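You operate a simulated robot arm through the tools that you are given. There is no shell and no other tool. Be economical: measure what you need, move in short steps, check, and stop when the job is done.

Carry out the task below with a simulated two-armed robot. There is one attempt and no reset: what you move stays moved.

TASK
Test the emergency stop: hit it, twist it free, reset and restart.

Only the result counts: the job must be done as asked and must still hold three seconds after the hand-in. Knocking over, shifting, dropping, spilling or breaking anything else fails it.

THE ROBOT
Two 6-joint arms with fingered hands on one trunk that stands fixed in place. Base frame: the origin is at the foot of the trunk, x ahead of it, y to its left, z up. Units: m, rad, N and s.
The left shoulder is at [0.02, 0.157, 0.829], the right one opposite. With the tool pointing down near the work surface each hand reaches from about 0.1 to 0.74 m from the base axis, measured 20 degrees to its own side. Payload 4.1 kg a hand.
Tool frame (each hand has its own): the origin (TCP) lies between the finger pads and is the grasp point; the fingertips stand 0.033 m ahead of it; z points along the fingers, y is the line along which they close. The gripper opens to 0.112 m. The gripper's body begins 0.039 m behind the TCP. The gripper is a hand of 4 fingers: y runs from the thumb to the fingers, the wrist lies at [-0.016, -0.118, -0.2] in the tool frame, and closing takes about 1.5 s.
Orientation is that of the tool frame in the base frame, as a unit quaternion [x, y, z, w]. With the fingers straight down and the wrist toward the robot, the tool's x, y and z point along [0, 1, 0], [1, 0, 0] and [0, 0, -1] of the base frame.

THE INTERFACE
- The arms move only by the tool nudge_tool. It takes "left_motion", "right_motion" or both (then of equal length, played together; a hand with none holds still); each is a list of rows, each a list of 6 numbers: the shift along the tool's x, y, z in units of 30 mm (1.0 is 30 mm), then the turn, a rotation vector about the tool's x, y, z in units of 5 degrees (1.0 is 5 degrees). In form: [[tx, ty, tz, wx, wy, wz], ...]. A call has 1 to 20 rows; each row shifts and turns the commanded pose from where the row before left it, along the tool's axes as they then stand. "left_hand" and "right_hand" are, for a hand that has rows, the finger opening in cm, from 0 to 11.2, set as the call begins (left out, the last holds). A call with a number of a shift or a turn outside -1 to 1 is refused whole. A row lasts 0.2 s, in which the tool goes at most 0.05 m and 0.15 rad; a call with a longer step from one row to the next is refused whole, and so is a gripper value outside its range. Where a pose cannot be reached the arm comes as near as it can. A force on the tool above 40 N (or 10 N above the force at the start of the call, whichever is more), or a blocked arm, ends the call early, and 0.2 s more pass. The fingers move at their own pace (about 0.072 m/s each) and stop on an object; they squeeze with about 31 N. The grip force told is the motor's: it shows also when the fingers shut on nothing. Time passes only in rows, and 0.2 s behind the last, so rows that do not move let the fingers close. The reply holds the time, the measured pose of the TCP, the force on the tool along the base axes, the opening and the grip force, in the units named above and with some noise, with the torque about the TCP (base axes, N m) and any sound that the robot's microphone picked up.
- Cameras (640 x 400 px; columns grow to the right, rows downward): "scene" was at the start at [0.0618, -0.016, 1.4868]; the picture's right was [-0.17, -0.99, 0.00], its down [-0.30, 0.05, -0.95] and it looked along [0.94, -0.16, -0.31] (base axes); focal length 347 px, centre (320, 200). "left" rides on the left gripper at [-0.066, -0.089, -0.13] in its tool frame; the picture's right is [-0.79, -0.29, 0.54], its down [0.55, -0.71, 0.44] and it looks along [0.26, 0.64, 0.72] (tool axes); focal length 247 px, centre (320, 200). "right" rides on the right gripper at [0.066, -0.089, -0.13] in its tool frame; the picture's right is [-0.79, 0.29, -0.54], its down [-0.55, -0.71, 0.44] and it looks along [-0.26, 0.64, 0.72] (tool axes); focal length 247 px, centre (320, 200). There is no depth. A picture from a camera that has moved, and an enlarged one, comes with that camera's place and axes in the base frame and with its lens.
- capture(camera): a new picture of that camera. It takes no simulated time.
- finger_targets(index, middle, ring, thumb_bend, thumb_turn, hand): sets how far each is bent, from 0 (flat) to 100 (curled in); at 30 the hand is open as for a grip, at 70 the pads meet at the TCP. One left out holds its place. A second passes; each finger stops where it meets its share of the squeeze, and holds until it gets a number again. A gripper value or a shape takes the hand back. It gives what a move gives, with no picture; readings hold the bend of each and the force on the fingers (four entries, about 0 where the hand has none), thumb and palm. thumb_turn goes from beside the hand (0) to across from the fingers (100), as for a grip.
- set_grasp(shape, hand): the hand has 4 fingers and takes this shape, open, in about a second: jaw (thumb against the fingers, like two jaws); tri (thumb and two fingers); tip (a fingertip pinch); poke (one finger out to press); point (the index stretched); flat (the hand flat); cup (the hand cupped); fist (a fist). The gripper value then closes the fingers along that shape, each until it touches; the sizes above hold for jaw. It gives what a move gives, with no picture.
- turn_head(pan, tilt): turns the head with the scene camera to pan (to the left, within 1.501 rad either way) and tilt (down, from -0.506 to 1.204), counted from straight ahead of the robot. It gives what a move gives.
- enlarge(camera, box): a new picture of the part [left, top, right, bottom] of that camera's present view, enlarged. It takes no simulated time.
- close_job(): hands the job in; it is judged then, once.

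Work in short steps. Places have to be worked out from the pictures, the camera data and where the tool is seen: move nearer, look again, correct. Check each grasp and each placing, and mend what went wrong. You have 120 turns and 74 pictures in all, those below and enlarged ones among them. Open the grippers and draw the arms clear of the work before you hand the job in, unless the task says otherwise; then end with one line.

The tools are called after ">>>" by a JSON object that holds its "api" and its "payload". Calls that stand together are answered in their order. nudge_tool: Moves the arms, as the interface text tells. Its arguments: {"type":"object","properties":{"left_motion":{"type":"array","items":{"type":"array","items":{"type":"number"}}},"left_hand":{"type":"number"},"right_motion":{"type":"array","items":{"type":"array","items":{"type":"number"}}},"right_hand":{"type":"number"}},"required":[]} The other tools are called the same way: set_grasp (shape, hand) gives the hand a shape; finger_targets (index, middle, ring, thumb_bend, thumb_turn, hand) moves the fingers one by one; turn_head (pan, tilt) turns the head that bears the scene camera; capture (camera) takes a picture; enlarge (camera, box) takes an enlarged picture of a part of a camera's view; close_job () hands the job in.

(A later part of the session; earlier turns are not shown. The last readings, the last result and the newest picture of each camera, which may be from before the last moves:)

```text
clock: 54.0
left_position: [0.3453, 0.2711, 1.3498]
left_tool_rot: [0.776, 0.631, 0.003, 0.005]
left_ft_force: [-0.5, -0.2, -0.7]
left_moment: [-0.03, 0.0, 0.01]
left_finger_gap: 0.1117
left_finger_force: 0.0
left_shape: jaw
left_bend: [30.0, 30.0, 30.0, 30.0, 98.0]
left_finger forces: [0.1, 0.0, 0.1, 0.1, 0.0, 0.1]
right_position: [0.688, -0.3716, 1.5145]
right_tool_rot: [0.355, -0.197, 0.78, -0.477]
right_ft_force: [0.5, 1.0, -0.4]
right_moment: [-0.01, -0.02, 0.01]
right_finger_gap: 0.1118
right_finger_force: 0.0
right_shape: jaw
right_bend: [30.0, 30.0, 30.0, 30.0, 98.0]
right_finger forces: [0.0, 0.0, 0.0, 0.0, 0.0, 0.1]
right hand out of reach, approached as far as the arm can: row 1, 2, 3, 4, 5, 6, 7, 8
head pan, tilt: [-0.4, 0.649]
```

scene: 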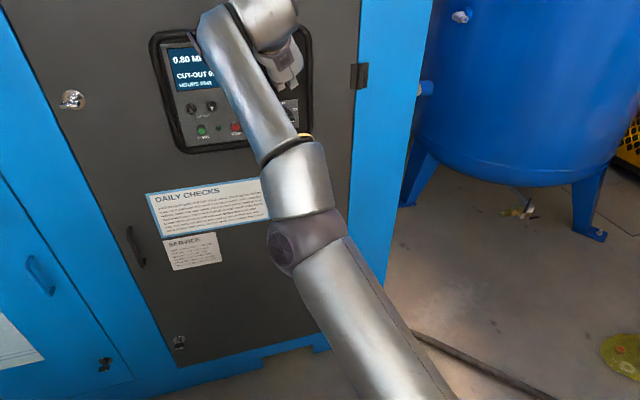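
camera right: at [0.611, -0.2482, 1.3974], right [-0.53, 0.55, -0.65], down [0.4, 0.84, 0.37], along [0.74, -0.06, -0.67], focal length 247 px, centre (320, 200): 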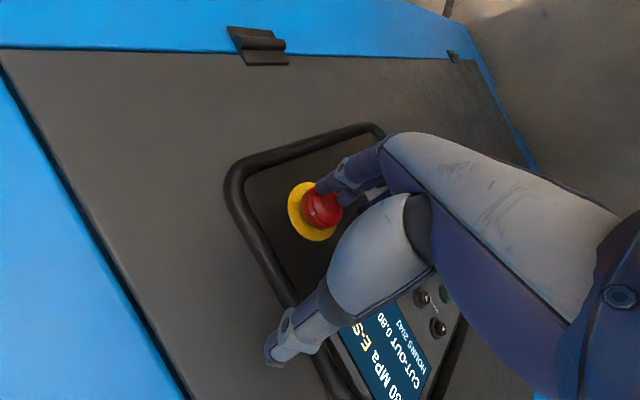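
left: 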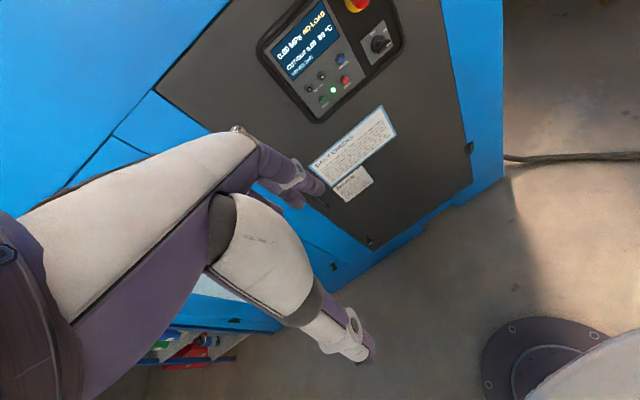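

Pitch +42° now and in free space. A few more pitch rows, then begin rolling back.

>>> {"api": "nudge_tool", "payload": {"right_motion": [[0.28, -0.51, 0.28, 0.88, 0.48, 0], [0.28, -0.51, 0.28, 0.88, 0.48, 0], [0.28, -0.51, 0.28, 0.88, 0.48, 0], [0.28, -0.51, 0.28, 0.88, 0.48, 0], [0.28, -0.51, 0.28, 0.88, 0.48, 0], [0, 0, 0, 0, 0, -1], [0, 0, 0, 0, 0, -1], [0, 0, 0, 0, 0, -1], [0, 0, 0, 0, 0, -1], [0, 0, 0, 0, 0, -1], [0, 0, 0, 0, 0, -1], [0, 0, 0, 0, 0, -1], [0, 0, 0, 0, 0, -1], [0, 0, 0, 0, 0, -1], [0, 0, 0, 0, 0, -1], [0, 0, 0, 0, 0, -1], [0, 0, 0, 0, 0, -1]]}}

>>> {"api": "capture", "payload": {"camera": "scene"}}

```text
clock: 57.6
left_position: [0.3451, 0.2704, 1.3501]
left_tool_rot: [0.776, 0.631, 0.003, 0.005]
left_ft_force: [0.0, 0.3, -0.6]
left_moment: [0.0, 0.02, -0.02]
left_finger_gap: 0.1118
left_finger_force: 0.1
left_shape: jaw
left_bend: [30.0, 30.0, 30.0, 30.0, 98.0]
left_finger forces: [0.0, 0.0, 0.0, 0.1, 0.1, 0.1]
right_position: [0.4943, -0.5335, 1.6643]
right_tool_rot: [0.32, 0.07, 0.939, -0.103]
right_ft_force: [0.2, -0.2, 0.0]
right_moment: [-0.01, 0.02, 0.05]
right_finger_gap: 0.1119
right_finger_force: 0.0
right_shape: jaw
right_bend: [30.0, 30.0, 30.0, 30.0, 98.0]
right_finger forces: [0.1, 0.0, 0.0, 0.0, 0.0, 0.1]
right hand out of reach, approached as far as the arm can: row 1, 2, 3, 4, 7, 8, 9, 10, 11, 12, 13, 14, 15, 16, 17
head pan, tilt: [-0.4, 0.649]
```

```text
49 pictures are left
```

scene: 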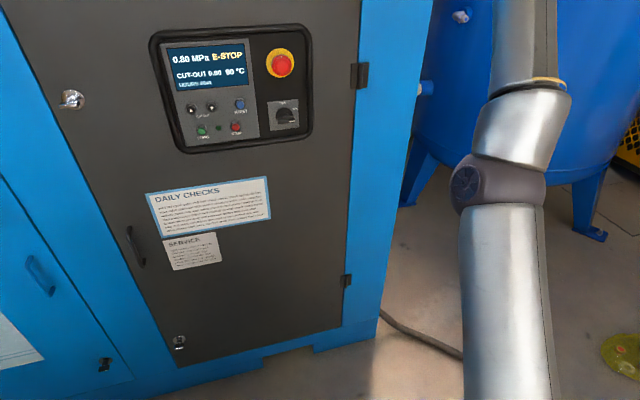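

E-STOP confirmed on the screen. Keep rolling back about the tool axis in this free space.

>>> {"api": "nudge_tool", "payload": {"right_motion": [[0, 0, 0, 0, 0, -1], [0, 0, 0, 0, 0, -1], [0, 0, 0, 0, 0, -1], [0, 0, 0, 0, 0, -1], [0, 0, 0, 0, 0, -1], [0, 0, 0, 0, 0, -1], [0, 0, 0, 0, 0, -1], [0, 0, 0, 0, 0, -1], [0, 0, 0, 0, 0, -1], [0, 0, 0, 0, 0, -1], [0, 0, 0, 0, 0, -1], [0, 0, 0, 0, 0, -1], [0, 0, 0, 0, 0, -1], [0, 0, 0, 0, 0, -1], [0, 0, 0, 0, 0, -1], [0, 0, 0, 0, 0, -1], [0, 0, 0, 0, 0, -1], [0, 0, 0, 0, 0, -1]]}}

>>> {"api": "capture", "payload": {"camera": "scene"}}

```text
clock: 61.4
left_position: [0.3441, 0.2703, 1.3492]
left_tool_rot: [0.775, 0.631, 0.002, 0.005]
left_ft_force: [0.1, 0.4, -0.5]
left_moment: [0.0, -0.05, -0.02]
left_finger_gap: 0.1118
left_finger_force: 0.0
left_shape: jaw
left_bend: [30.0, 30.0, 30.0, 30.0, 98.0]
left_finger forces: [0.0, 0.0, 0.1, 0.0, 0.0, 0.0]
right_position: [0.381, -0.5236, 1.7323]
right_tool_rot: [0.355, 0.153, 0.913, 0.128]
right_ft_force: [-0.5, -0.2, 0.2]
right_moment: [0.01, 0.0, -0.02]
right_finger_gap: 0.1119
right_finger_force: 0.0
right_shape: jaw
right_bend: [30.0, 30.0, 30.0, 30.0, 98.0]
right_finger forces: [0.0, 0.0, 0.0, 0.2, 0.1, 0.0]
right hand out of reach, approached as far as the arm can: row 1, 2, 3, 4, 5, 6, 7, 8, 9, 10, 11, 12, 13, 14, 15, 16, 17, 18
head pan, tilt: [-0.4, 0.649]
```

```text
48 pictures are left
```

scene: 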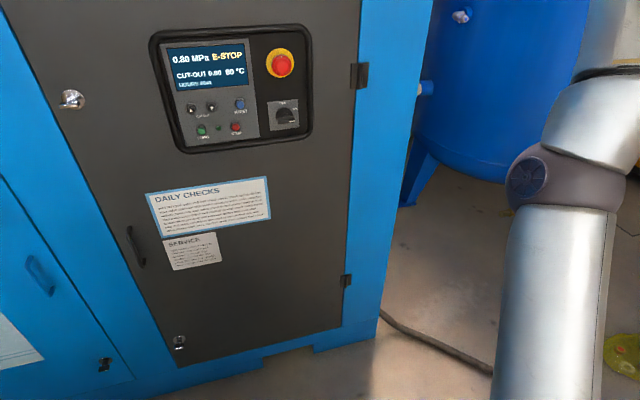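

The arm is nearly fully stretched upward. Lower it and bring it inward, then keep rolling.

>>> {"api": "nudge_tool", "payload": {"right_motion": [[-0.23, -0.7, -0.37, 0, 0, 0], [-0.23, -0.7, -0.37, 0, 0, 0], [-0.23, -0.7, -0.37, 0, 0, 0], [-0.23, -0.7, -0.37, 0, 0, 0], [-0.23, -0.7, -0.37, 0, 0, 0], [-0.23, -0.7, -0.37, 0, 0, 0], [-0.23, -0.7, -0.37, 0, 0, 0], [-0.23, -0.7, -0.37, 0, 0, 0], [0, 0, 0, 0, 0, -1], [0, 0, 0, 0, 0, -1], [0, 0, 0, 0, 0, -1], [0, 0, 0, 0, 0, -1], [0, 0, 0, 0, 0, -1], [0, 0, 0, 0, 0, -1], [0, 0, 0, 0, 0, -1], [0, 0, 0, 0, 0, -1], [0, 0, 0, 0, 0, -1], [0, 0, 0, 0, 0, -1]]}}

>>> {"api": "capture", "payload": {"camera": "scene"}}

```text
clock: 65.2
left_position: [0.3453, 0.2705, 1.3504]
left_tool_rot: [0.775, 0.631, 0.001, 0.005]
left_ft_force: [0.2, -0.9, -0.1]
left_moment: [-0.02, 0.01, -0.01]
left_finger_gap: 0.1116
left_finger_force: 0.0
left_shape: jaw
left_bend: [30.0, 30.0, 30.0, 30.0, 98.0]
left_finger forces: [0.0, 0.0, 0.1, 0.1, 0.1, 0.0]
right_position: [0.3851, -0.5228, 1.7313]
right_tool_rot: [0.363, 0.156, 0.908, 0.141]
right_ft_force: [-0.2, 0.3, 0.5]
right_moment: [0.02, 0.0, 0.0]
right_finger_gap: 0.1119
right_finger_force: 0.1
right_shape: jaw
right_bend: [30.0, 30.0, 30.0, 30.0, 98.0]
right_finger forces: [0.1, 0.0, 0.1, 0.0, 0.0, 0.1]
right hand out of reach, approached as far as the arm can: row 1, 2, 3, 4, 5, 6, 7, 8, 9, 10, 11, 12, 13, 14, 15, 16, 17, 18
head pan, tilt: [-0.4, 0.649]
```

```text
47 pictures are left
```

scene: 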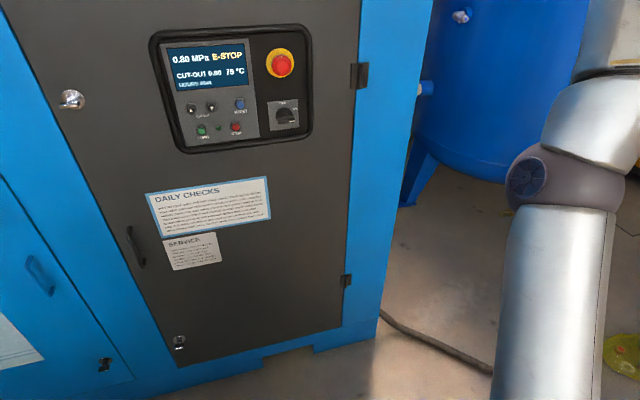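

That route is blocked by joint limits. The earlier pose at the e-stop (y down, level) did work, so I'll rotate back to that orientation and approach with it.

>>> {"api": "nudge_tool", "payload": {"right_motion": [[0, 0, 0, -0.26, -0.43, 0.87], [0, 0, 0, -0.26, -0.43, 0.87], [0, 0, 0, -0.26, -0.43, 0.87], [0, 0, 0, -0.26, -0.43, 0.87], [0, 0, 0, -0.26, -0.43, 0.87], [0, 0, 0, -0.26, -0.43, 0.87], [0, 0, 0, -0.26, -0.43, 0.87], [0, 0, 0, -0.26, -0.43, 0.87], [0, 0, 0, -0.26, -0.43, 0.87], [0, 0, 0, -0.26, -0.43, 0.87], [0, 0, 0, -0.26, -0.43, 0.87], [0, 0, 0, -0.26, -0.43, 0.87], [0, 0, 0, -0.26, -0.43, 0.87], [0, 0, 0, -0.26, -0.43, 0.87]]}}

```text
clock: 68.2
left_position: [0.3441, 0.2699, 1.3503]
left_tool_rot: [0.775, 0.632, 0.002, 0.006]
left_ft_force: [-0.1, -0.9, -0.4]
left_moment: [0.01, 0.0, -0.01]
left_finger_gap: 0.1115
left_finger_force: 0.0
left_shape: jaw
left_bend: [30.0, 30.0, 30.0, 30.0, 98.0]
left_finger forces: [0.0, 0.0, 0.0, 0.0, 0.0, 0.0]
right_position: [0.3744, -0.4591, 1.6064]
right_tool_rot: [0.577, -0.224, 0.746, -0.245]
right_ft_force: [0.0, 0.3, -0.3]
right_moment: [0.02, 0.03, 0.01]
right_finger_gap: 0.1118
right_finger_force: 0.0
right_shape: jaw
right_bend: [30.0, 30.0, 30.0, 30.0, 98.0]
right_finger forces: [0.0, 0.0, 0.1, 0.0, 0.0, 0.0]
right hand out of reach, approached as far as the arm can: row 1, 4, 5, 6, 7, 8, 9, 10, 11, 12, 13, 14
head pan, tilt: [-0.4, 0.649]
```

Nearly level, at (0.374, -0.459, 1.606). Translate toward a spot in front of and just above the e-stop.

>>> {"api": "nudge_tool", "payload": {"right_motion": [[-0.79, 0.09, 0.45, 0, 0, 0], [-0.79, 0.09, 0.45, 0, 0, 0], [-0.79, 0.09, 0.45, 0, 0, 0], [-0.79, 0.09, 0.45, 0, 0, 0], [-0.79, 0.09, 0.45, 0, 0, 0], [-0.79, 0.09, 0.45, 0, 0, 0], [-0.79, 0.09, 0.45, 0, 0, 0], [-0.79, 0.09, 0.45, 0, 0, 0], [-0.79, 0.09, 0.45, 0, 0, 0], [-0.79, 0.09, 0.45, 0, 0, 0], [-0.79, 0.09, 0.45, 0, 0, 0], [-0.79, 0.09, 0.45, 0, 0, 0]]}}

>>> {"api": "capture", "payload": {"camera": "scene"}}

```text
clock: 70.8
left_position: [0.3453, 0.2711, 1.3502]
left_tool_rot: [0.776, 0.631, 0.003, 0.005]
left_ft_force: [-1.3, -0.1, 1.1]
left_moment: [0.04, 0.0, 0.01]
left_finger_gap: 0.1119
left_finger_force: 0.0
left_shape: jaw
left_bend: [30.0, 30.0, 30.0, 30.0, 98.0]
left_finger forces: [0.0, 0.0, 0.0, 0.0, 0.0, 0.0]
right_position: [0.6309, -0.3249, 1.484]
right_tool_rot: [0.578, -0.223, 0.746, -0.245]
right_ft_force: [0.2, 1.1, 0.0]
right_moment: [-0.06, 0.02, 0.02]
right_finger_gap: 0.1117
right_finger_force: 0.1
right_shape: jaw
right_bend: [30.0, 30.0, 30.0, 30.0, 98.0]
right_finger forces: [0.0, 0.0, 0.0, 0.0, 0.0, 0.1]
right hand out of reach, approached as far as the arm can: row 2, 3, 4, 5, 6, 7, 8, 9, 10, 11
head pan, tilt: [-0.4, 0.649]
```

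```text
46 pictures are left
```

scene: 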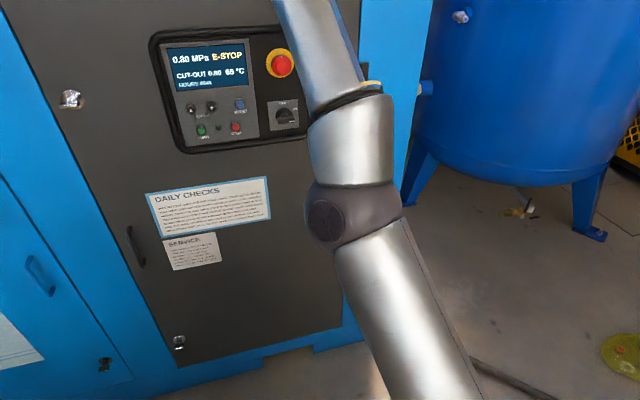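

Elbow is low and the forearm points up. Having y horizontal to the right should reduce wrist bend, so I'll roll back about 40° and then descend.

>>> {"api": "nudge_tool", "payload": {"right_motion": [[0, 0, 0, 0, 0, -1], [0, 0, 0, 0, 0, -1], [0, 0, 0, 0, 0, -1], [0, 0, 0, 0, 0, -1], [0, 0, 0, 0, 0, -1], [0, 0, 0, 0, 0, -1], [0, 0, 0, 0, 0, -1], [0, 0, 0, 0, 0, -1], [-0.7, 0, 0, 0, 0, 0], [-0.7, 0, 0, 0, 0, 0], [-0.7, 0, 0, 0, 0, 0], [-0.7, 0, 0, 0, 0, 0]]}}

>>> {"api": "capture", "payload": {"camera": "scene"}}

```text
clock: 73.4
left_position: [0.3447, 0.2696, 1.3506]
left_tool_rot: [0.776, 0.631, 0.002, 0.005]
left_ft_force: [-0.3, -0.1, -0.5]
left_moment: [0.01, -0.03, -0.02]
left_finger_gap: 0.1118
left_finger_force: 0.1
left_shape: jaw
left_bend: [30.0, 30.0, 30.0, 30.0, 98.0]
left_finger forces: [0.0, 0.0, 0.1, 0.1, 0.0, 0.0]
right_position: [0.7095, -0.3254, 1.4667]
right_tool_rot: [0.619, -0.013, 0.785, 0.026]
right_ft_force: [-0.6, 0.2, 0.7]
right_moment: [0.01, 0.0, -0.04]
right_finger_gap: 0.1121
right_finger_force: 0.1
right_shape: jaw
right_bend: [30.0, 30.0, 30.0, 30.0, 98.0]
right_finger forces: [0.0, 0.0, 0.0, 0.1, 0.0, 0.0]
right hand out of reach, approached as far as the arm can: row 1, 2, 3, 4, 5, 6, 7, 8, 9, 10, 11, 12
head pan, tilt: [-0.4, 0.649]
```

```text
45 pictures are left
```

scene: 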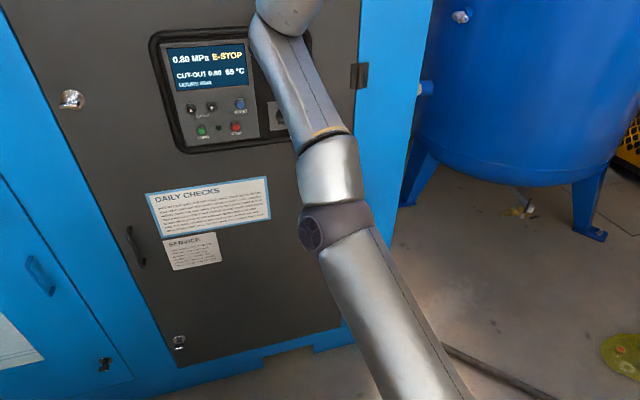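

y is now to the right and the arm is in a cleaner posture. Probe which directions are blocked.

>>> {"api": "nudge_tool", "payload": {"right_motion": [[0, 0, -0.5, 0, 0, 0], [0, 0, 0.5, 0, 0, 0], [0.5, 0, 0, 0, 0, 0], [-0.5, 0, 0, 0, 0, 0], [-0.5, 0, 0, 0, 0, 0], [0.5, 0, 0, 0, 0, 0], [0, 0.5, 0, 0, 0, 0], [0, -0.5, 0, 0, 0, 0], [0, -0.5, 0, 0, 0, 0], [0, 0.5, 0, 0, 0, 0], [0, 0, 0, 1, 0, 0], [0, 0, 0, -1, 0, 0], [0, 0, 0, -1, 0, 0], [0, 0, 0, 1, 0, 0], [0, 0, 0, 0, 1, 0], [0, 0, 0, 0, -1, 0], [0, 0, 0, 0, -1, 0], [0, 0, 0, 0, 1, 0], [0, 0, 0, 0, 0, -1], [0, 0, 0, 0, 0, 1]]}}

```text
clock: 77.6
left_position: [0.3456, 0.2698, 1.3502]
left_tool_rot: [0.776, 0.631, 0.001, 0.006]
left_ft_force: [-0.6, 0.3, 0.1]
left_moment: [0.0, 0.0, -0.01]
left_finger_gap: 0.1117
left_finger_force: 0.1
left_shape: jaw
left_bend: [30.0, 30.0, 30.0, 30.0, 98.0]
left_finger forces: [0.0, 0.0, 0.0, 0.1, 0.1, 0.1]
right_position: [0.7139, -0.3217, 1.4711]
right_tool_rot: [0.619, -0.013, 0.785, 0.026]
right_ft_force: [0.4, -0.2, -0.1]
right_moment: [0.0, -0.01, -0.01]
right_finger_gap: 0.1117
right_finger_force: 0.1
right_shape: jaw
right_bend: [30.0, 30.0, 30.0, 30.0, 98.0]
right_finger forces: [0.1, 0.0, 0.0, 0.1, 0.0, 0.0]
right hand out of reach, approached as far as the arm can: row 1, 3, 11, 13, 15
head pan, tilt: [-0.4, 0.649]
```

Down and pitch-down are free. Descend while leveling.

>>> {"api": "nudge_tool", "payload": {"right_motion": [[-0.7, 0, 0, 0, -1, 0], [-0.7, 0, 0, 0, -1, 0], [-0.7, 0, 0, 0, -0.6, 0], [-0.7, 0, 0, 0, 0, 0], [-0.7, 0, 0, 0, 0, 0], [-0.7, 0, 0, 0, 0, 0], [-0.7, 0, 0, 0, 0, 0], [-0.7, 0, 0, 0, 0, 0]]}}

```text
clock: 79.3
left_position: [0.3448, 0.2691, 1.3491]
left_tool_rot: [0.776, 0.631, 0.001, 0.005]
left_ft_force: [-0.3, 0.2, 0.6]
left_moment: [-0.05, -0.03, -0.02]
left_finger_gap: 0.1119
left_finger_force: 0.1
left_shape: jaw
left_bend: [30.0, 30.0, 30.0, 30.0, 98.0]
left_finger forces: [0.0, 0.0, 0.1, 0.0, 0.1, 0.0]
right_position: [0.7636, -0.326, 1.3575]
right_tool_rot: [0.698, -0.02, 0.715, 0.031]
right_ft_force: [-31.6, 8.1, -7.6]
right_moment: [0.7, 0.59, -1.96]
right_finger_gap: 0.1089
right_finger_force: 0.0
right_shape: jaw
right_bend: [30.0, 30.0, 30.0, 30.0, 98.0]
right_finger forces: [0.9, 31.3, 0.1, 0.0, 0.1, 0.0]
right hand out of reach, approached as far as the arm can: row 3, 4, 5, 6, 7, 8
head pan, tilt: [-0.4, 0.649]
stopped in row 8 (right hand): the force on the tool passed its limit at 46 N (the readings are from after the stop); the commanded pose is now the measured one
```

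The middle finger touched the door at this height. I'll back up and retreat, then pitch down and unroll toward the earlier pose, where a +30° roll was freely reachable.

>>> {"api": "nudge_tool", "payload": {"right_motion": [[0.7, 0, -0.5, 0, 0, 0], [0.7, 0, -1, 0, 0, 0], [0.5, 0, -1, 0, 0, 0], [0.3, 0, -1, 0, 0, 0], [0, 0, -1, 0, -1, 0], [0, 0, -1, 0, -1, 0], [0, 0, -1, 0, -1, 0], [0, 0, 0, 0, -1, 0], [0, 0, 0, 0, -1, 0], [0, 0, 0, 0, -1, 0], [0, 0, 0, 0, -1, 0]]}}

>>> {"api": "capture", "payload": {"camera": "scene"}}

```text
clock: 81.7
left_position: [0.3456, 0.2686, 1.3519]
left_tool_rot: [0.775, 0.632, 0.003, 0.005]
left_ft_force: [-0.4, -0.1, 0.2]
left_moment: [0.03, -0.02, 0.04]
left_finger_gap: 0.1119
left_finger_force: 0.1
left_shape: jaw
left_bend: [30.0, 30.0, 30.0, 30.0, 98.0]
left_finger forces: [0.0, 0.1, 0.0, 0.0, 0.1, 0.1]
right_position: [0.586, -0.3085, 1.4219]
right_tool_rot: [0.882, -0.026, 0.471, 0.021]
right_ft_force: [-0.9, 0.3, 0.0]
right_moment: [0.05, -0.03, 0.06]
right_finger_gap: 0.1117
right_finger_force: 0.0
right_shape: jaw
right_bend: [30.0, 30.0, 30.0, 30.0, 98.0]
right_finger forces: [0.0, 0.1, 0.0, 0.1, 0.0, 0.1]
right hand out of reach, approached as far as the arm can: row 2, 3, 4, 5, 6, 9, 10, 11
head pan, tilt: [-0.4, 0.649]
```

```text
44 pictures are left
```

scene: 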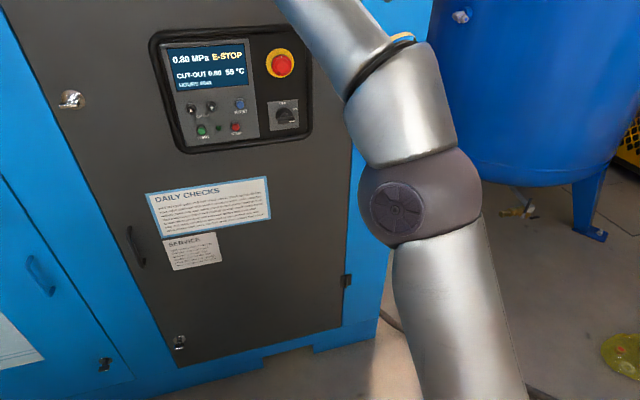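

Now unroll to about +30°.

>>> {"api": "nudge_tool", "payload": {"right_motion": [[0, 0, 0, 0, 0, -1], [0, 0, 0, 0, 0, -1], [0, 0, 0, 0, 0, -1], [0, 0, 0, 0, 0, -1], [0, 0, 0, 0, 0, -1], [0, 0, 0, 0, 0, -1], [0, 0, 0, 0, 0, -1], [0, 0, 0, 0, 0, -1], [0, 0, 0, 0, 0, -1], [0, 0, 0, 0, 0, -1], [0, 0, 0, 0, 0, 0]]}}

>>> {"api": "capture", "payload": {"camera": "scene"}}

```text
clock: 84.1
left_position: [0.3446, 0.2701, 1.3509]
left_tool_rot: [0.775, 0.632, 0.003, 0.005]
left_ft_force: [-0.8, 0.1, 0.3]
left_moment: [0.03, 0.02, -0.01]
left_finger_gap: 0.1118
left_finger_force: 0.1
left_shape: jaw
left_bend: [30.0, 30.0, 30.0, 30.0, 98.0]
left_finger forces: [0.0, 0.0, 0.1, 0.0, 0.0, 0.0]
right_position: [0.5874, -0.3094, 1.4226]
right_tool_rot: [0.809, 0.351, 0.417, 0.22]
right_ft_force: [0.0, -1.3, -0.1]
right_moment: [0.01, -0.02, -0.03]
right_finger_gap: 0.1117
right_finger_force: 0.0
right_shape: jaw
right_bend: [30.0, 30.0, 30.0, 30.0, 98.0]
right_finger forces: [0.0, 0.0, 0.0, 0.0, 0.1, 0.0]
head pan, tilt: [-0.4, 0.649]
```

```text
43 pictures are left
```

scene: 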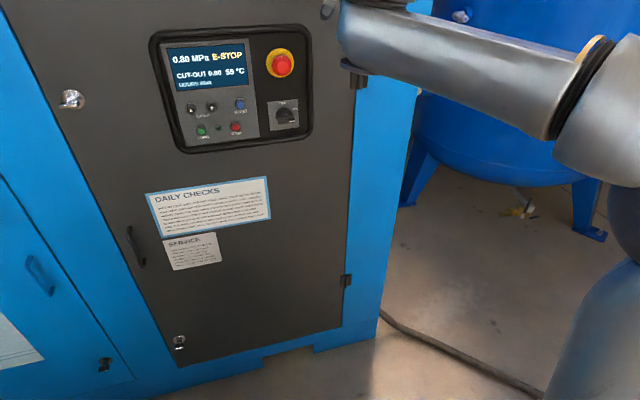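

Freely reachable here (roll ≈ 40°, pitch ≈ -34°). Descend toward in front of the e-stop.

>>> {"api": "nudge_tool", "payload": {"right_motion": [[-0.31, -0.7, 0.6, 0, 0, 0], [-0.31, -0.7, 0.6, 0, 0, 0], [-0.31, -0.7, 0.6, 0, 0, 0], [-0.31, -0.7, 0.6, 0, 0, 0], [-0.31, -0.7, 0.6, 0, 0, 0], [-0.31, -0.7, 0.6, 0, 0, 0], [-0.31, -0.7, 0.6, 0, 0, 0]]}}

>>> {"api": "capture", "payload": {"camera": "scene"}}

>>> {"api": "capture", "payload": {"camera": "right"}}

```text
clock: 85.7
left_position: [0.3463, 0.2713, 1.3499]
left_tool_rot: [0.775, 0.632, 0.002, 0.005]
left_ft_force: [-0.2, -0.5, 0.9]
left_moment: [0.01, -0.02, 0.01]
left_finger_gap: 0.1121
left_finger_force: 0.0
left_shape: jaw
left_bend: [30.0, 30.0, 30.0, 30.0, 98.0]
left_finger forces: [0.0, 0.1, 0.0, 0.0, 0.1, 0.1]
right_position: [0.609, -0.2682, 1.2233]
right_tool_rot: [0.809, 0.349, 0.418, 0.22]
right_ft_force: [-0.5, -0.4, 0.7]
right_moment: [0.0, 0.0, 0.01]
right_finger_gap: 0.1115
right_finger_force: 0.1
right_shape: jaw
right_bend: [30.0, 30.0, 30.0, 30.0, 98.0]
right_finger forces: [0.1, 0.0, 0.1, 0.0, 0.0, 0.1]
head pan, tilt: [-0.4, 0.649]
```

```text
42 pictures are left
```

scene: 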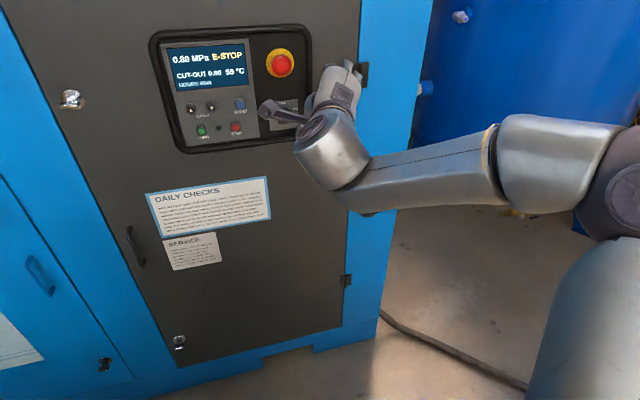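

```text
41 pictures are left
camera right: at [0.493, -0.1517, 1.273], right [-0.66, -0.75, 0.07], down [-0.14, 0.03, -0.99], along [0.74, -0.66, -0.12], focal length 247 px, centre (320, 200)
```

right: 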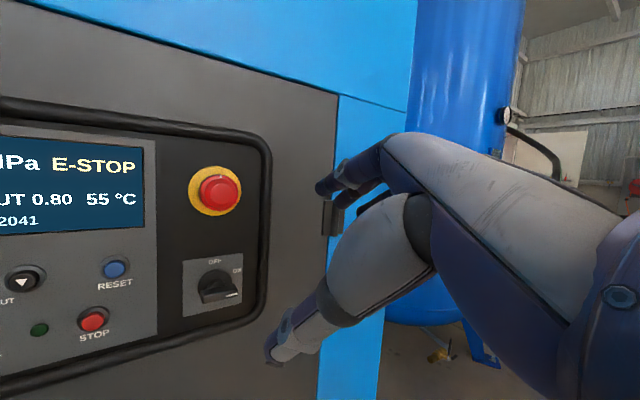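

Excellent: reachable and with a good view. Triangulating puts the e-stop at about (0.796, -0.253, 1.239), RESET at about (0.79, -0.158, 1.166), and START at about (0.785, -0.066, 1.12). I'll pitch up gradually now.

>>> {"api": "nudge_tool", "payload": {"right_motion": [[0, 0, 0, -0.78, 0.63, 0], [0, 0, 0, -0.78, 0.63, 0], [0, 0, 0, -0.78, 0.63, 0], [0, 0, 0, -0.78, 0.63, 0], [0, 0, 0, -0.78, 0.63, 0]]}}

```text
clock: 86.9
left_position: [0.3457, 0.2697, 1.3505]
left_tool_rot: [0.776, 0.63, 0.002, 0.005]
left_ft_force: [0.2, -0.4, -0.6]
left_moment: [0.01, -0.05, 0.02]
left_finger_gap: 0.1124
left_finger_force: 0.1
left_shape: jaw
left_bend: [30.0, 30.0, 30.0, 30.0, 98.0]
left_finger forces: [0.0, 0.0, 0.0, 0.0, 0.0, 0.0]
right_position: [0.6255, -0.2261, 1.3132]
right_tool_rot: [0.702, 0.3, 0.569, 0.307]
right_ft_force: [-0.2, -1.2, -0.5]
right_moment: [0.0, -0.01, 0.03]
right_finger_gap: 0.1115
right_finger_force: 0.0
right_shape: jaw
right_bend: [30.0, 30.0, 30.0, 30.0, 98.0]
right_finger forces: [0.0, 0.0, 0.0, 0.0, 0.1, 0.0]
right hand out of reach, approached as far as the arm can: row 3, 4, 5
head pan, tilt: [-0.4, 0.649]
```

Pitch is now -9.5° but the hand drifted up. I'll yaw a bit right (the free direction) and try to shift down and right.

>>> {"api": "nudge_tool", "payload": {"right_motion": [[0, 0, 0, -0.7, -0.7, 0.15], [0, 0, 0, -0.7, -0.7, 0.15], [-0.6, -0.4, 0.3, 0, 0, 0], [-0.6, -0.4, 0.3, 0, 0, 0], [-0.6, -0.4, 0.3, 0, 0, 0], [-0.6, -0.4, 0.3, 0, 0, 0]]}}

```text
clock: 88.3
left_position: [0.346, 0.27, 1.3499]
left_tool_rot: [0.775, 0.631, 0.002, 0.006]
left_ft_force: [-0.9, -0.1, 0.6]
left_moment: [0.03, 0.0, 0.0]
left_finger_gap: 0.1119
left_finger_force: 0.1
left_shape: jaw
left_bend: [30.0, 30.0, 30.0, 30.0, 98.0]
left_finger forces: [0.1, 0.0, 0.0, 0.0, 0.0, 0.1]
right_position: [0.6591, -0.2402, 1.2688]
right_tool_rot: [0.717, 0.236, 0.55, 0.358]
right_ft_force: [-0.3, 0.2, -0.3]
right_moment: [0.0, -0.01, -0.01]
right_finger_gap: 0.1117
right_finger_force: 0.1
right_shape: jaw
right_bend: [30.0, 30.0, 30.0, 30.0, 98.0]
right_finger forces: [0.1, 0.0, 0.0, 0.1, 0.0, 0.0]
right hand out of reach, approached as far as the arm can: row 4, 5, 6
head pan, tilt: [-0.4, 0.649]
```

Good: pitch -8°, yaw -15°, at (0.659, -0.240, 1.269). Move forward halfway with the grip set to 8 cm and look.

>>> {"api": "nudge_tool", "payload": {"right_motion": [[0, -0.25, 0.6, 0, 0, 0], [0, -0.25, 0.6, 0, 0, 0], [0, 0, 0, 0, 0, 0]], "right_hand": 8}}

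>>> {"api": "capture", "payload": {"camera": "right"}}

>>> {"api": "capture", "payload": {"camera": "scene"}}

```text
clock: 89.1
left_position: [0.3446, 0.2701, 1.3499]
left_tool_rot: [0.775, 0.632, 0.002, 0.005]
left_ft_force: [0.8, 0.8, -0.3]
left_moment: [-0.02, -0.02, 0.0]
left_finger_gap: 0.1118
left_finger_force: 0.0
left_shape: jaw
left_bend: [30.0, 30.0, 30.0, 30.0, 98.0]
left_finger forces: [0.1, 0.1, 0.0, 0.1, 0.0, 0.0]
right_position: [0.6948, -0.2379, 1.2544]
right_tool_rot: [0.716, 0.236, 0.552, 0.356]
right_ft_force: [0.3, 0.0, 0.4]
right_moment: [-0.01, 0.0, -0.02]
right_finger_gap: 0.0803
right_finger_force: 0.1
right_shape: jaw
right_bend: [26.0, 36.0, 33.0, 58.0, 99.0]
right_finger forces: [0.1, 0.0, 0.0, 0.0, 0.1, 0.0]
head pan, tilt: [-0.4, 0.649]
```

```text
40 pictures are left
camera right: at [0.5923, -0.1007, 1.2447], right [-0.75, -0.63, -0.2], down [0.3, -0.06, -0.95], along [0.58, -0.78, 0.24], focal length 247 px, centre (320, 200)
```

right: 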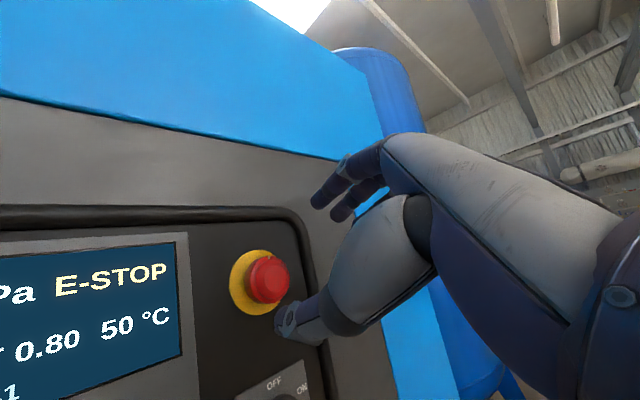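

```text
39 pictures are left
```

scene: 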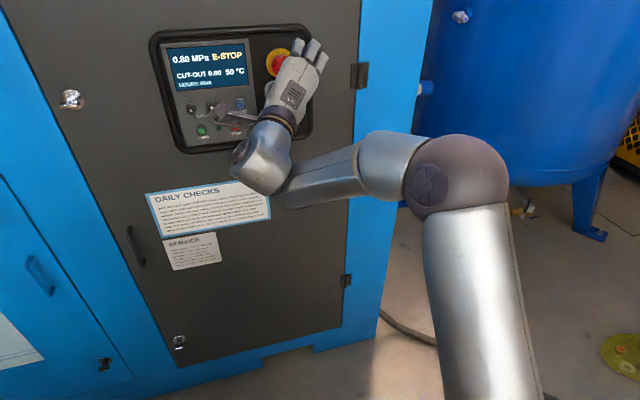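

Clear of limits and the e-stop is confirmed at y≈-0.249, z≈1.238. Advance 36 mm while centring, then check the straddle.

>>> {"api": "nudge_tool", "payload": {"right_motion": [[0.03, -0.18, 0.6, 0, 0, 0], [0.02, -0.17, 0.6, 0, 0, 0], [0, 0, 0, 0, 0, 0]]}}

>>> {"api": "capture", "payload": {"camera": "right"}}

```text
clock: 89.9
left_position: [0.3438, 0.2705, 1.3503]
left_tool_rot: [0.775, 0.632, 0.003, 0.005]
left_ft_force: [-0.2, 0.1, -0.4]
left_moment: [-0.06, 0.01, 0.02]
left_finger_gap: 0.1119
left_finger_force: 0.0
left_shape: jaw
left_bend: [30.0, 30.0, 30.0, 30.0, 98.0]
left_finger forces: [0.0, 0.0, 0.1, 0.0, 0.0, 0.0]
right_position: [0.7289, -0.2404, 1.2416]
right_tool_rot: [0.715, 0.236, 0.554, 0.355]
right_ft_force: [0.1, 0.0, 1.7]
right_moment: [-0.01, 0.01, 0.01]
right_finger_gap: 0.0804
right_finger_force: 0.1
right_shape: jaw
right_bend: [26.0, 36.0, 33.0, 58.0, 99.0]
right_finger forces: [0.0, 0.0, 0.1, 0.1, 0.1, 0.1]
head pan, tilt: [-0.4, 0.649]
```

```text
38 pictures are left
camera right: at [0.6269, -0.1027, 1.2314], right [-0.75, -0.63, -0.2], down [0.31, -0.06, -0.95], along [0.59, -0.77, 0.24], focal length 247 px, centre (320, 200)
```

right: 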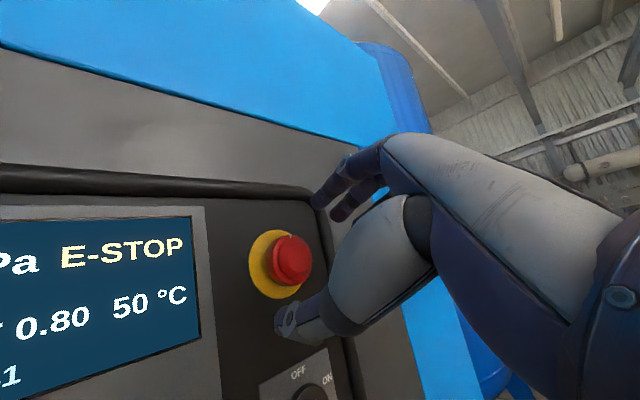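

Cap lies between thumb and fingers. Advance the last ~28 mm.

>>> {"api": "nudge_tool", "payload": {"right_motion": [[0.05, -0.06, 0.5, 0, 0, 0], [0.04, -0.04, 0.43, 0, 0, 0], [0, 0, 0, 0, 0, 0]]}}

>>> {"api": "capture", "payload": {"camera": "right"}}

```text
clock: 90.7
left_position: [0.3457, 0.2713, 1.3511]
left_tool_rot: [0.775, 0.631, 0.002, 0.005]
left_ft_force: [0.2, -0.1, 0.1]
left_moment: [0.01, 0.01, 0.0]
left_finger_gap: 0.1119
left_finger_force: 0.1
left_shape: jaw
left_bend: [30.0, 30.0, 30.0, 30.0, 98.0]
left_finger forces: [0.0, 0.1, 0.1, 0.0, 0.1, 0.0]
right_position: [0.7565, -0.2419, 1.2367]
right_tool_rot: [0.715, 0.236, 0.555, 0.354]
right_ft_force: [-0.1, -0.2, 0.5]
right_moment: [0.0, 0.01, 0.01]
right_finger_gap: 0.0803
right_finger_force: 0.0
right_shape: jaw
right_bend: [26.0, 36.0, 33.0, 58.0, 99.0]
right_finger forces: [0.0, 0.1, 0.1, 0.0, 0.0, 0.1]
head pan, tilt: [-0.4, 0.649]
```

```text
37 pictures are left
camera right: at [0.6552, -0.1056, 1.2265], right [-0.75, -0.63, -0.2], down [0.31, -0.06, -0.95], along [0.59, -0.77, 0.24], focal length 247 px, centre (320, 200)
```

right: 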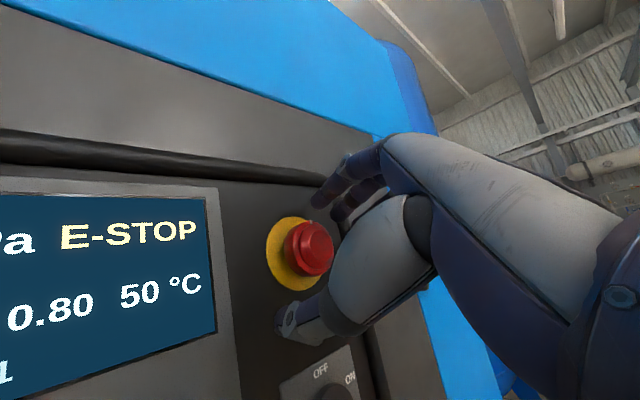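

Triangulated cap centre is about (0.782, -0.249, 1.237). Advance ~13 mm more, then close on it.

>>> {"api": "nudge_tool", "payload": {"right_motion": [[-0.03, 0.1, 0.43, 0, 0, 0], [0, 0, 0, 0, 0, 0]]}}

>>> {"api": "nudge_tool", "payload": {"right_motion": [[0, 0, 0, 0, 0, 0], [0, 0, 0, 0, 0, 0], [0, 0, 0, 0, 0, 0], [0, 0, 0, 0, 0, 0], [0, 0, 0, 0, 0, 0], [0, 0, 0, 0, 0, 0]], "right_hand": 2}}

>>> {"api": "capture", "payload": {"camera": "right"}}

```text
clock: 91.3
left_position: [0.3449, 0.2716, 1.35]
left_tool_rot: [0.775, 0.631, 0.003, 0.005]
left_ft_force: [-0.5, 0.6, -0.4]
left_moment: [-0.02, 0.03, 0.03]
left_finger_gap: 0.1117
left_finger_force: 0.0
left_shape: jaw
left_bend: [30.0, 30.0, 30.0, 30.0, 98.0]
left_finger forces: [0.1, 0.0, 0.0, 0.0, 0.0, 0.0]
right_position: [0.7704, -0.2488, 1.236]
right_tool_rot: [0.715, 0.236, 0.554, 0.355]
right_ft_force: [0.3, 0.2, -0.5]
right_moment: [0.02, 0.01, -0.02]
right_finger_gap: 0.0803
right_finger_force: 0.1
right_shape: jaw
right_bend: [26.0, 36.0, 33.0, 58.0, 99.0]
right_finger forces: [0.1, 0.0, 0.0, 0.0, 0.0, 0.1]
head pan, tilt: [-0.4, 0.649]
```

```text
clock: 92.7
left_position: [0.3456, 0.2708, 1.3494]
left_tool_rot: [0.775, 0.632, 0.002, 0.005]
left_ft_force: [0.0, -0.3, -1.0]
left_moment: [-0.01, 0.01, 0.0]
left_finger_gap: 0.112
left_finger_force: 0.1
left_shape: jaw
left_bend: [30.0, 30.0, 30.0, 30.0, 98.0]
left_finger forces: [0.0, 0.0, 0.1, 0.1, 0.0, 0.0]
right_position: [0.7681, -0.2485, 1.2378]
right_tool_rot: [0.714, 0.236, 0.555, 0.356]
right_ft_force: [-0.3, -3.5, 5.2]
right_moment: [-0.05, -0.26, -0.18]
right_finger_gap: 0.0354
right_finger_force: 31.0
right_shape: jaw
right_bend: [75.0, 51.0, 55.0, 75.0, 100.0]
right_finger forces: [21.3, 11.7, 0.0, 0.1, 25.7, 0.0]
head pan, tilt: [-0.4, 0.649]
```

```text
36 pictures are left
camera right: at [0.6669, -0.1117, 1.227], right [-0.75, -0.63, -0.2], down [0.31, -0.06, -0.95], along [0.59, -0.77, 0.24], focal length 247 px, centre (320, 200)
```

right: 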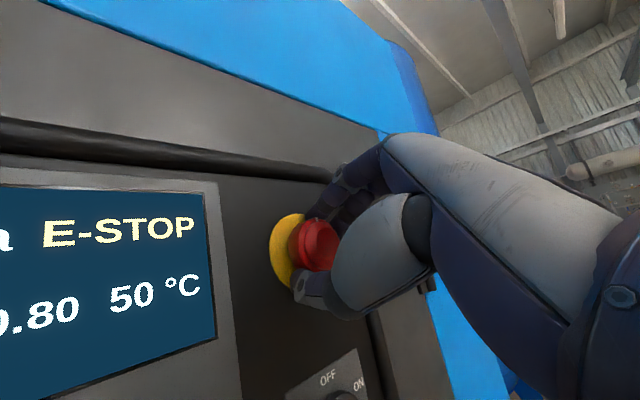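

Gripped (31 N, gap 35 mm). Twist clockwise (tool +z) 30° first.

>>> {"api": "nudge_tool", "payload": {"right_motion": [[0, 0, 0, 0, 0, 1], [0, 0, 0, 0, 0, 1], [0, 0, 0, 0, 0, 1], [0, 0, 0, 0, 0, 1], [0, 0, 0, 0, 0, 1], [0, 0, 0, 0, 0, 1]]}}

>>> {"api": "capture", "payload": {"camera": "right"}}

```text
clock: 93.6
left_position: [0.3438, 0.2698, 1.3509]
left_tool_rot: [0.775, 0.632, 0.002, 0.004]
left_ft_force: [0.8, 0.2, 0.0]
left_moment: [0.03, 0.02, -0.02]
left_finger_gap: 0.1118
left_finger_force: 0.0
left_shape: jaw
left_bend: [30.0, 30.0, 30.0, 30.0, 98.0]
left_finger forces: [0.1, 0.0, 0.0, 0.0, 0.0, 0.0]
right_position: [0.7742, -0.2495, 1.2417]
right_tool_rot: [0.741, 0.141, 0.591, 0.287]
right_ft_force: [-31.1, 3.5, -8.0]
right_moment: [0.15, -0.12, -0.44]
right_finger_gap: 0.0374
right_finger_force: 31.4
right_shape: jaw
right_bend: [77.0, 50.0, 55.0, 75.0, 100.0]
right_finger forces: [31.6, 12.4, 0.0, 0.0, 32.9, 0.1]
right hand out of reach, approached as far as the arm can: row 2, 3, 4
head pan, tilt: [-0.4, 0.649]
stopped in row 4 (right hand): the force on the tool passed its limit at 47 N (the readings are from after the stop); the commanded pose is now the measured one
```

```text
35 pictures are left
camera right: at [0.6779, -0.1064, 1.2603], right [-0.76, -0.52, -0.39], down [0.36, 0.15, -0.92], along [0.54, -0.84, 0.08], focal length 247 px, centre (320, 200)
```

right: 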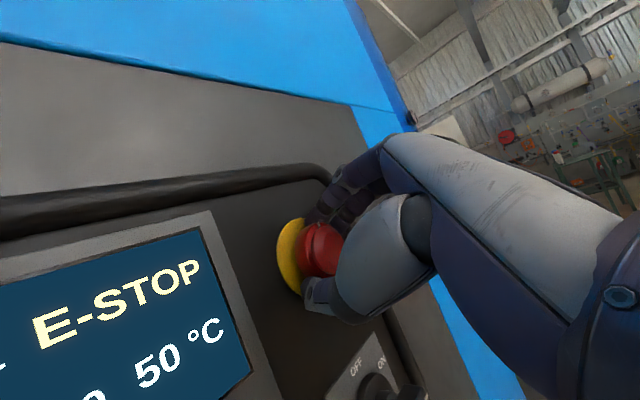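

The twist ran into a reach limit after ~16°, pushing forward. I'll release, back off, and find how far I can pre-roll the other way before gripping again.

>>> {"api": "nudge_tool", "payload": {"right_motion": [[0, 0, 0, 0, 0, 0], [0, 0, 0, 0, 0, 0], [0, 0, 0, 0, 0, 0], [0, 0, 0, 0, 0, 0]], "right_hand": 8}}

>>> {"api": "nudge_tool", "payload": {"right_motion": [[0, 0, -0.6, 0, 0, 0], [0, 0, -0.9, 0, 0, 0], [0, 0, -0.6, 0, 0, -1], [0, 0, 0, 0, 0, -1], [0, 0, 0, 0, 0, -1], [0, 0, 0, 0, 0, -1], [0, 0, 0, 0, 0, -1], [0, 0, 0, 0, 0, -1], [0, 0, 0, 0, 0, -1], [0, 0, 0, 0, 0, -1]]}}

>>> {"api": "capture", "payload": {"camera": "right"}}

```text
clock: 94.6
left_position: [0.3437, 0.2697, 1.3504]
left_tool_rot: [0.776, 0.631, 0.002, 0.006]
left_ft_force: [-0.9, 0.4, -0.2]
left_moment: [0.02, -0.01, 0.0]
left_finger_gap: 0.1118
left_finger_force: 0.0
left_shape: jaw
left_bend: [30.0, 30.0, 30.0, 30.0, 98.0]
left_finger forces: [0.1, 0.0, 0.1, 0.0, 0.0, 0.1]
right_position: [0.7742, -0.247, 1.2437]
right_tool_rot: [0.739, 0.143, 0.593, 0.285]
right_ft_force: [-26.2, -0.1, 5.0]
right_moment: [0.18, 0.59, 0.71]
right_finger_gap: 0.0734
right_finger_force: 0.0
right_shape: jaw
right_bend: [26.0, 37.0, 34.0, 64.0, 100.0]
right_finger forces: [0.0, 0.0, 0.0, 0.0, 25.9, 0.0]
head pan, tilt: [-0.4, 0.649]
```

```text
clock: 96.8
left_position: [0.3453, 0.27, 1.3501]
left_tool_rot: [0.776, 0.631, 0.0, 0.006]
left_ft_force: [0.1, 0.6, 0.1]
left_moment: [0.02, 0.03, -0.02]
left_finger_gap: 0.1119
left_finger_force: 0.0
left_shape: jaw
left_bend: [30.0, 30.0, 30.0, 30.0, 98.0]
left_finger forces: [0.1, 0.0, 0.0, 0.1, 0.0, 0.0]
right_position: [0.7281, -0.2254, 1.2644]
right_tool_rot: [0.647, 0.388, 0.457, 0.472]
right_ft_force: [-0.2, 0.3, -0.4]
right_moment: [0.05, -0.03, 0.03]
right_finger_gap: 0.0798
right_finger_force: 0.1
right_shape: jaw
right_bend: [26.0, 37.0, 34.0, 58.0, 99.0]
right_finger forces: [0.0, 0.1, 0.1, 0.0, 0.0, 0.0]
right hand out of reach, approached as far as the arm can: row 1, 2
head pan, tilt: [-0.4, 0.649]
```

```text
34 pictures are left
camera right: at [0.6147, -0.1075, 1.2114], right [-0.72, -0.68, 0.17], down [0.21, -0.44, -0.87], along [0.66, -0.59, 0.46], focal length 247 px, centre (320, 200)
```

right: 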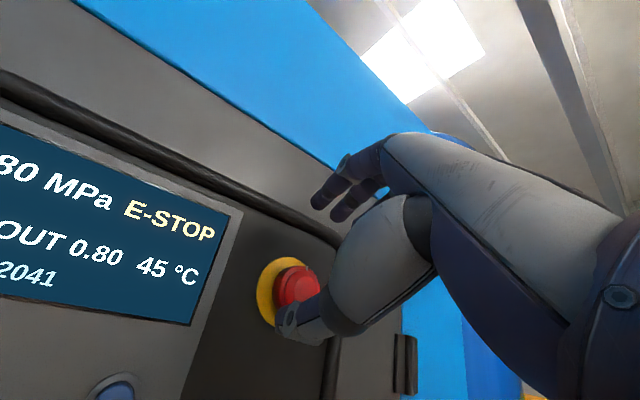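

The roll in the minus direction is free. Continue 40° more.

>>> {"api": "nudge_tool", "payload": {"right_motion": [[0, 0, 0, 0, 0, -1], [0, 0, 0, 0, 0, -1], [0, 0, 0, 0, 0, -1], [0, 0, 0, 0, 0, -1], [0, 0, 0, 0, 0, -1], [0, 0, 0, 0, 0, -1], [0, 0, 0, 0, 0, -1], [0, 0, 0, 0, 0, -1]]}}

>>> {"api": "capture", "payload": {"camera": "right"}}

```text
clock: 98.6
left_position: [0.346, 0.2699, 1.3489]
left_tool_rot: [0.776, 0.631, 0.001, 0.005]
left_ft_force: [-0.8, 0.5, 0.4]
left_moment: [0.02, 0.02, 0.0]
left_finger_gap: 0.1119
left_finger_force: 0.1
left_shape: jaw
left_bend: [30.0, 30.0, 30.0, 30.0, 98.0]
left_finger forces: [0.1, 0.0, 0.1, 0.0, 0.1, 0.0]
right_position: [0.726, -0.0642, 1.3789]
right_tool_rot: [0.483, 0.585, 0.263, 0.596]
right_ft_force: [-0.5, 0.2, -0.4]
right_moment: [0.01, 0.03, 0.01]
right_finger_gap: 0.0797
right_finger_force: 0.1
right_shape: jaw
right_bend: [26.0, 36.0, 33.0, 58.0, 99.0]
right_finger forces: [0.1, 0.0, 0.1, 0.0, 0.0, 0.1]
right hand out of reach, approached as far as the arm can: row 1, 2, 3, 4, 5, 6, 7, 8
head pan, tilt: [-0.4, 0.649]
```

```text
33 pictures are left
camera right: at [0.5913, -0.006, 1.2901], right [-0.58, -0.44, 0.69], down [0.14, -0.88, -0.45], along [0.8, -0.17, 0.57], focal length 247 px, centre (320, 200)
```

right: 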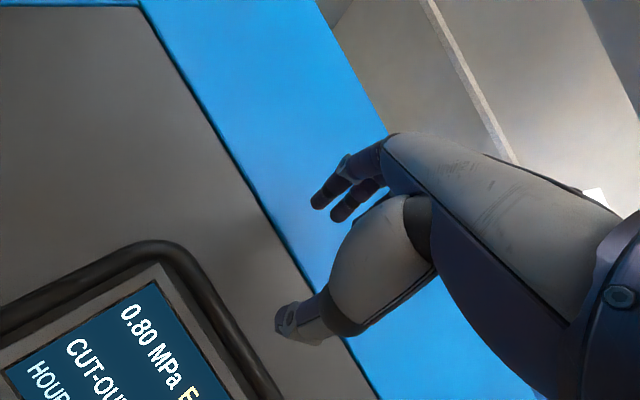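

The low limit is at roll ≈ 15°, so I have ~45° of twist there. Roll back to ~15° and return in front of the e-stop.

>>> {"api": "nudge_tool", "payload": {"right_motion": [[0, 0, 0, 0, 0, 1], [0, 0, 0, 0, 0, 1], [0, 0, 0, 0, 0, 1], [0, 0, 0, 0, 0, 1], [0, 0, 0, 0, 0, 1], [0, 0, 0, 0, 0, 1], [0, 0, 0, 0, 0, 1], [0, 0, 0, 0, 0, 1], [-0.88, -0.36, 0.1, 0, 0, 0], [-0.88, -0.36, 0.1, 0, 0, 0], [-0.88, -0.36, 0.1, 0, 0, 0], [-0.88, -0.36, 0.1, 0, 0, 0], [-0.88, -0.36, 0.1, 0, 0, 0], [-0.88, -0.36, 0.1, 0, 0, 0]]}}

>>> {"api": "capture", "payload": {"camera": "right"}}

```text
clock: 101.6
left_position: [0.3448, 0.2719, 1.3504]
left_tool_rot: [0.775, 0.631, 0.002, 0.005]
left_ft_force: [-0.6, -0.3, -0.4]
left_moment: [0.0, 0.0, 0.03]
left_finger_gap: 0.1116
left_finger_force: 0.1
left_shape: jaw
left_bend: [30.0, 30.0, 30.0, 30.0, 98.0]
left_finger forces: [0.1, 0.0, 0.1, 0.1, 0.0, 0.0]
right_position: [0.6948, -0.2007, 1.2752]
right_tool_rot: [0.647, 0.388, 0.458, 0.47]
right_ft_force: [-0.1, 0.1, -0.5]
right_moment: [0.03, -0.02, -0.03]
right_finger_gap: 0.0798
right_finger_force: 0.1
right_shape: jaw
right_bend: [26.0, 36.0, 33.0, 58.0, 99.0]
right_finger forces: [0.0, 0.1, 0.0, 0.0, 0.1, 0.1]
head pan, tilt: [-0.4, 0.649]
```

```text
32 pictures are left
camera right: at [0.5821, -0.082, 1.2239], right [-0.72, -0.68, 0.17], down [0.21, -0.44, -0.87], along [0.66, -0.59, 0.46], focal length 247 px, centre (320, 200)
```

right: 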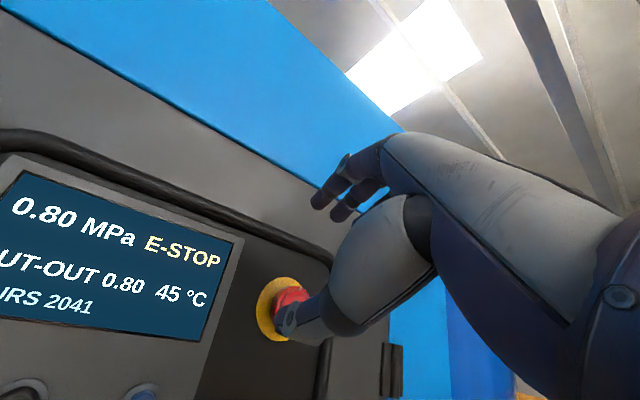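

Shift sideways to line up, then advance to the previous grip point (0.770, -0.248, 1.237).

>>> {"api": "nudge_tool", "payload": {"right_motion": [[-0.52, -0.32, 0.2, 0, 0, 0], [-0.52, -0.32, 0.2, 0, 0, 0], [0, 0, 0.6, 0, 0, 0], [0, 0, 0.6, 0, 0, 0], [0, 0, 0, 0, 0, 0]]}}

>>> {"api": "capture", "payload": {"camera": "right"}}

```text
clock: 102.8
left_position: [0.3453, 0.2713, 1.3496]
left_tool_rot: [0.775, 0.632, 0.002, 0.006]
left_ft_force: [0.7, 0.8, 0.0]
left_moment: [0.0, -0.05, -0.04]
left_finger_gap: 0.1121
left_finger_force: 0.1
left_shape: jaw
left_bend: [30.0, 30.0, 30.0, 30.0, 98.0]
left_finger forces: [0.1, 0.1, 0.0, 0.0, 0.0, 0.1]
right_position: [0.731, -0.2271, 1.2483]
right_tool_rot: [0.652, 0.384, 0.455, 0.469]
right_ft_force: [-0.2, -0.1, -0.1]
right_moment: [0.0, 0.01, -0.01]
right_finger_gap: 0.0796
right_finger_force: 0.0
right_shape: jaw
right_bend: [26.0, 36.0, 33.0, 58.0, 99.0]
right_finger forces: [0.1, 0.1, 0.0, 0.0, 0.0, 0.1]
right hand out of reach, approached as far as the arm can: row 3, 4
head pan, tilt: [-0.4, 0.649]
```

```text
31 pictures are left
camera right: at [0.619, -0.1083, 1.1972], right [-0.72, -0.67, 0.17], down [0.2, -0.44, -0.87], along [0.66, -0.6, 0.45], focal length 247 px, centre (320, 200)
```

right: 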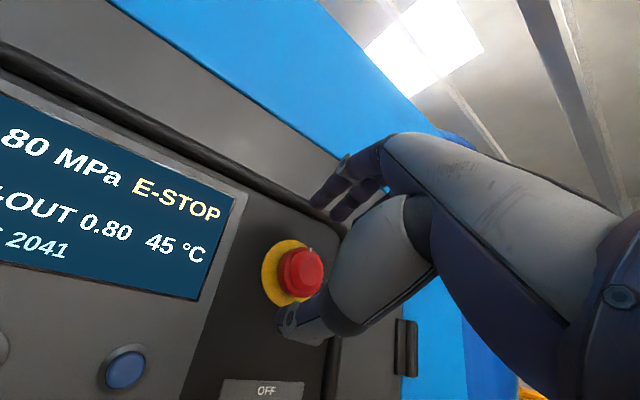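

Forward is slightly limited at this roll. Add 5° of yaw right, then advance.

>>> {"api": "nudge_tool", "payload": {"right_motion": [[0, 0, 0, -0.23, -0.96, 0.14], [-0.1, -0.04, 0.5, 0, 0, 0], [-0.1, -0.04, 0.5, 0, 0, 0], [-0.08, 0, 0.4, 0, 0, 0], [0, 0, 0, 0, 0, 0]]}}

>>> {"api": "capture", "payload": {"camera": "right"}}

```text
clock: 104.0
left_position: [0.3443, 0.2696, 1.349]
left_tool_rot: [0.775, 0.632, 0.001, 0.005]
left_ft_force: [-0.2, -0.3, -0.8]
left_moment: [-0.02, -0.03, -0.02]
left_finger_gap: 0.1119
left_finger_force: 0.1
left_shape: jaw
left_bend: [30.0, 30.0, 30.0, 30.0, 98.0]
left_finger forces: [0.0, 0.0, 0.0, 0.0, 0.0, 0.0]
right_position: [0.7677, -0.2483, 1.2373]
right_tool_rot: [0.663, 0.359, 0.436, 0.491]
right_ft_force: [-0.4, 0.1, 0.2]
right_moment: [0.05, 0.0, -0.03]
right_finger_gap: 0.0796
right_finger_force: 0.1
right_shape: jaw
right_bend: [26.0, 36.0, 33.0, 58.0, 99.0]
right_finger forces: [0.0, 0.0, 0.1, 0.1, 0.0, 0.0]
head pan, tilt: [-0.4, 0.649]
```

```text
30 pictures are left
camera right: at [0.6649, -0.1219, 1.186], right [-0.77, -0.61, 0.17], down [0.17, -0.46, -0.87], along [0.61, -0.64, 0.46], focal length 247 px, centre (320, 200)
```

right: 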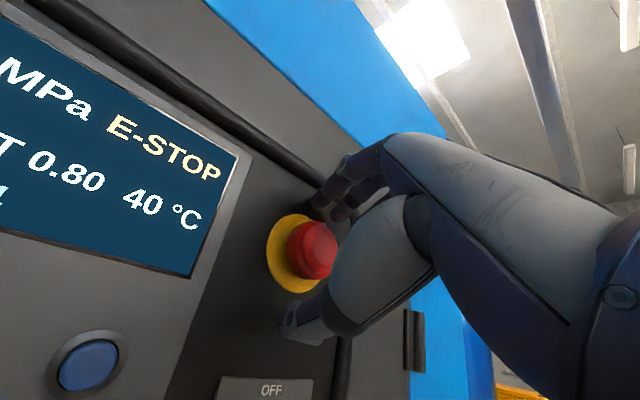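

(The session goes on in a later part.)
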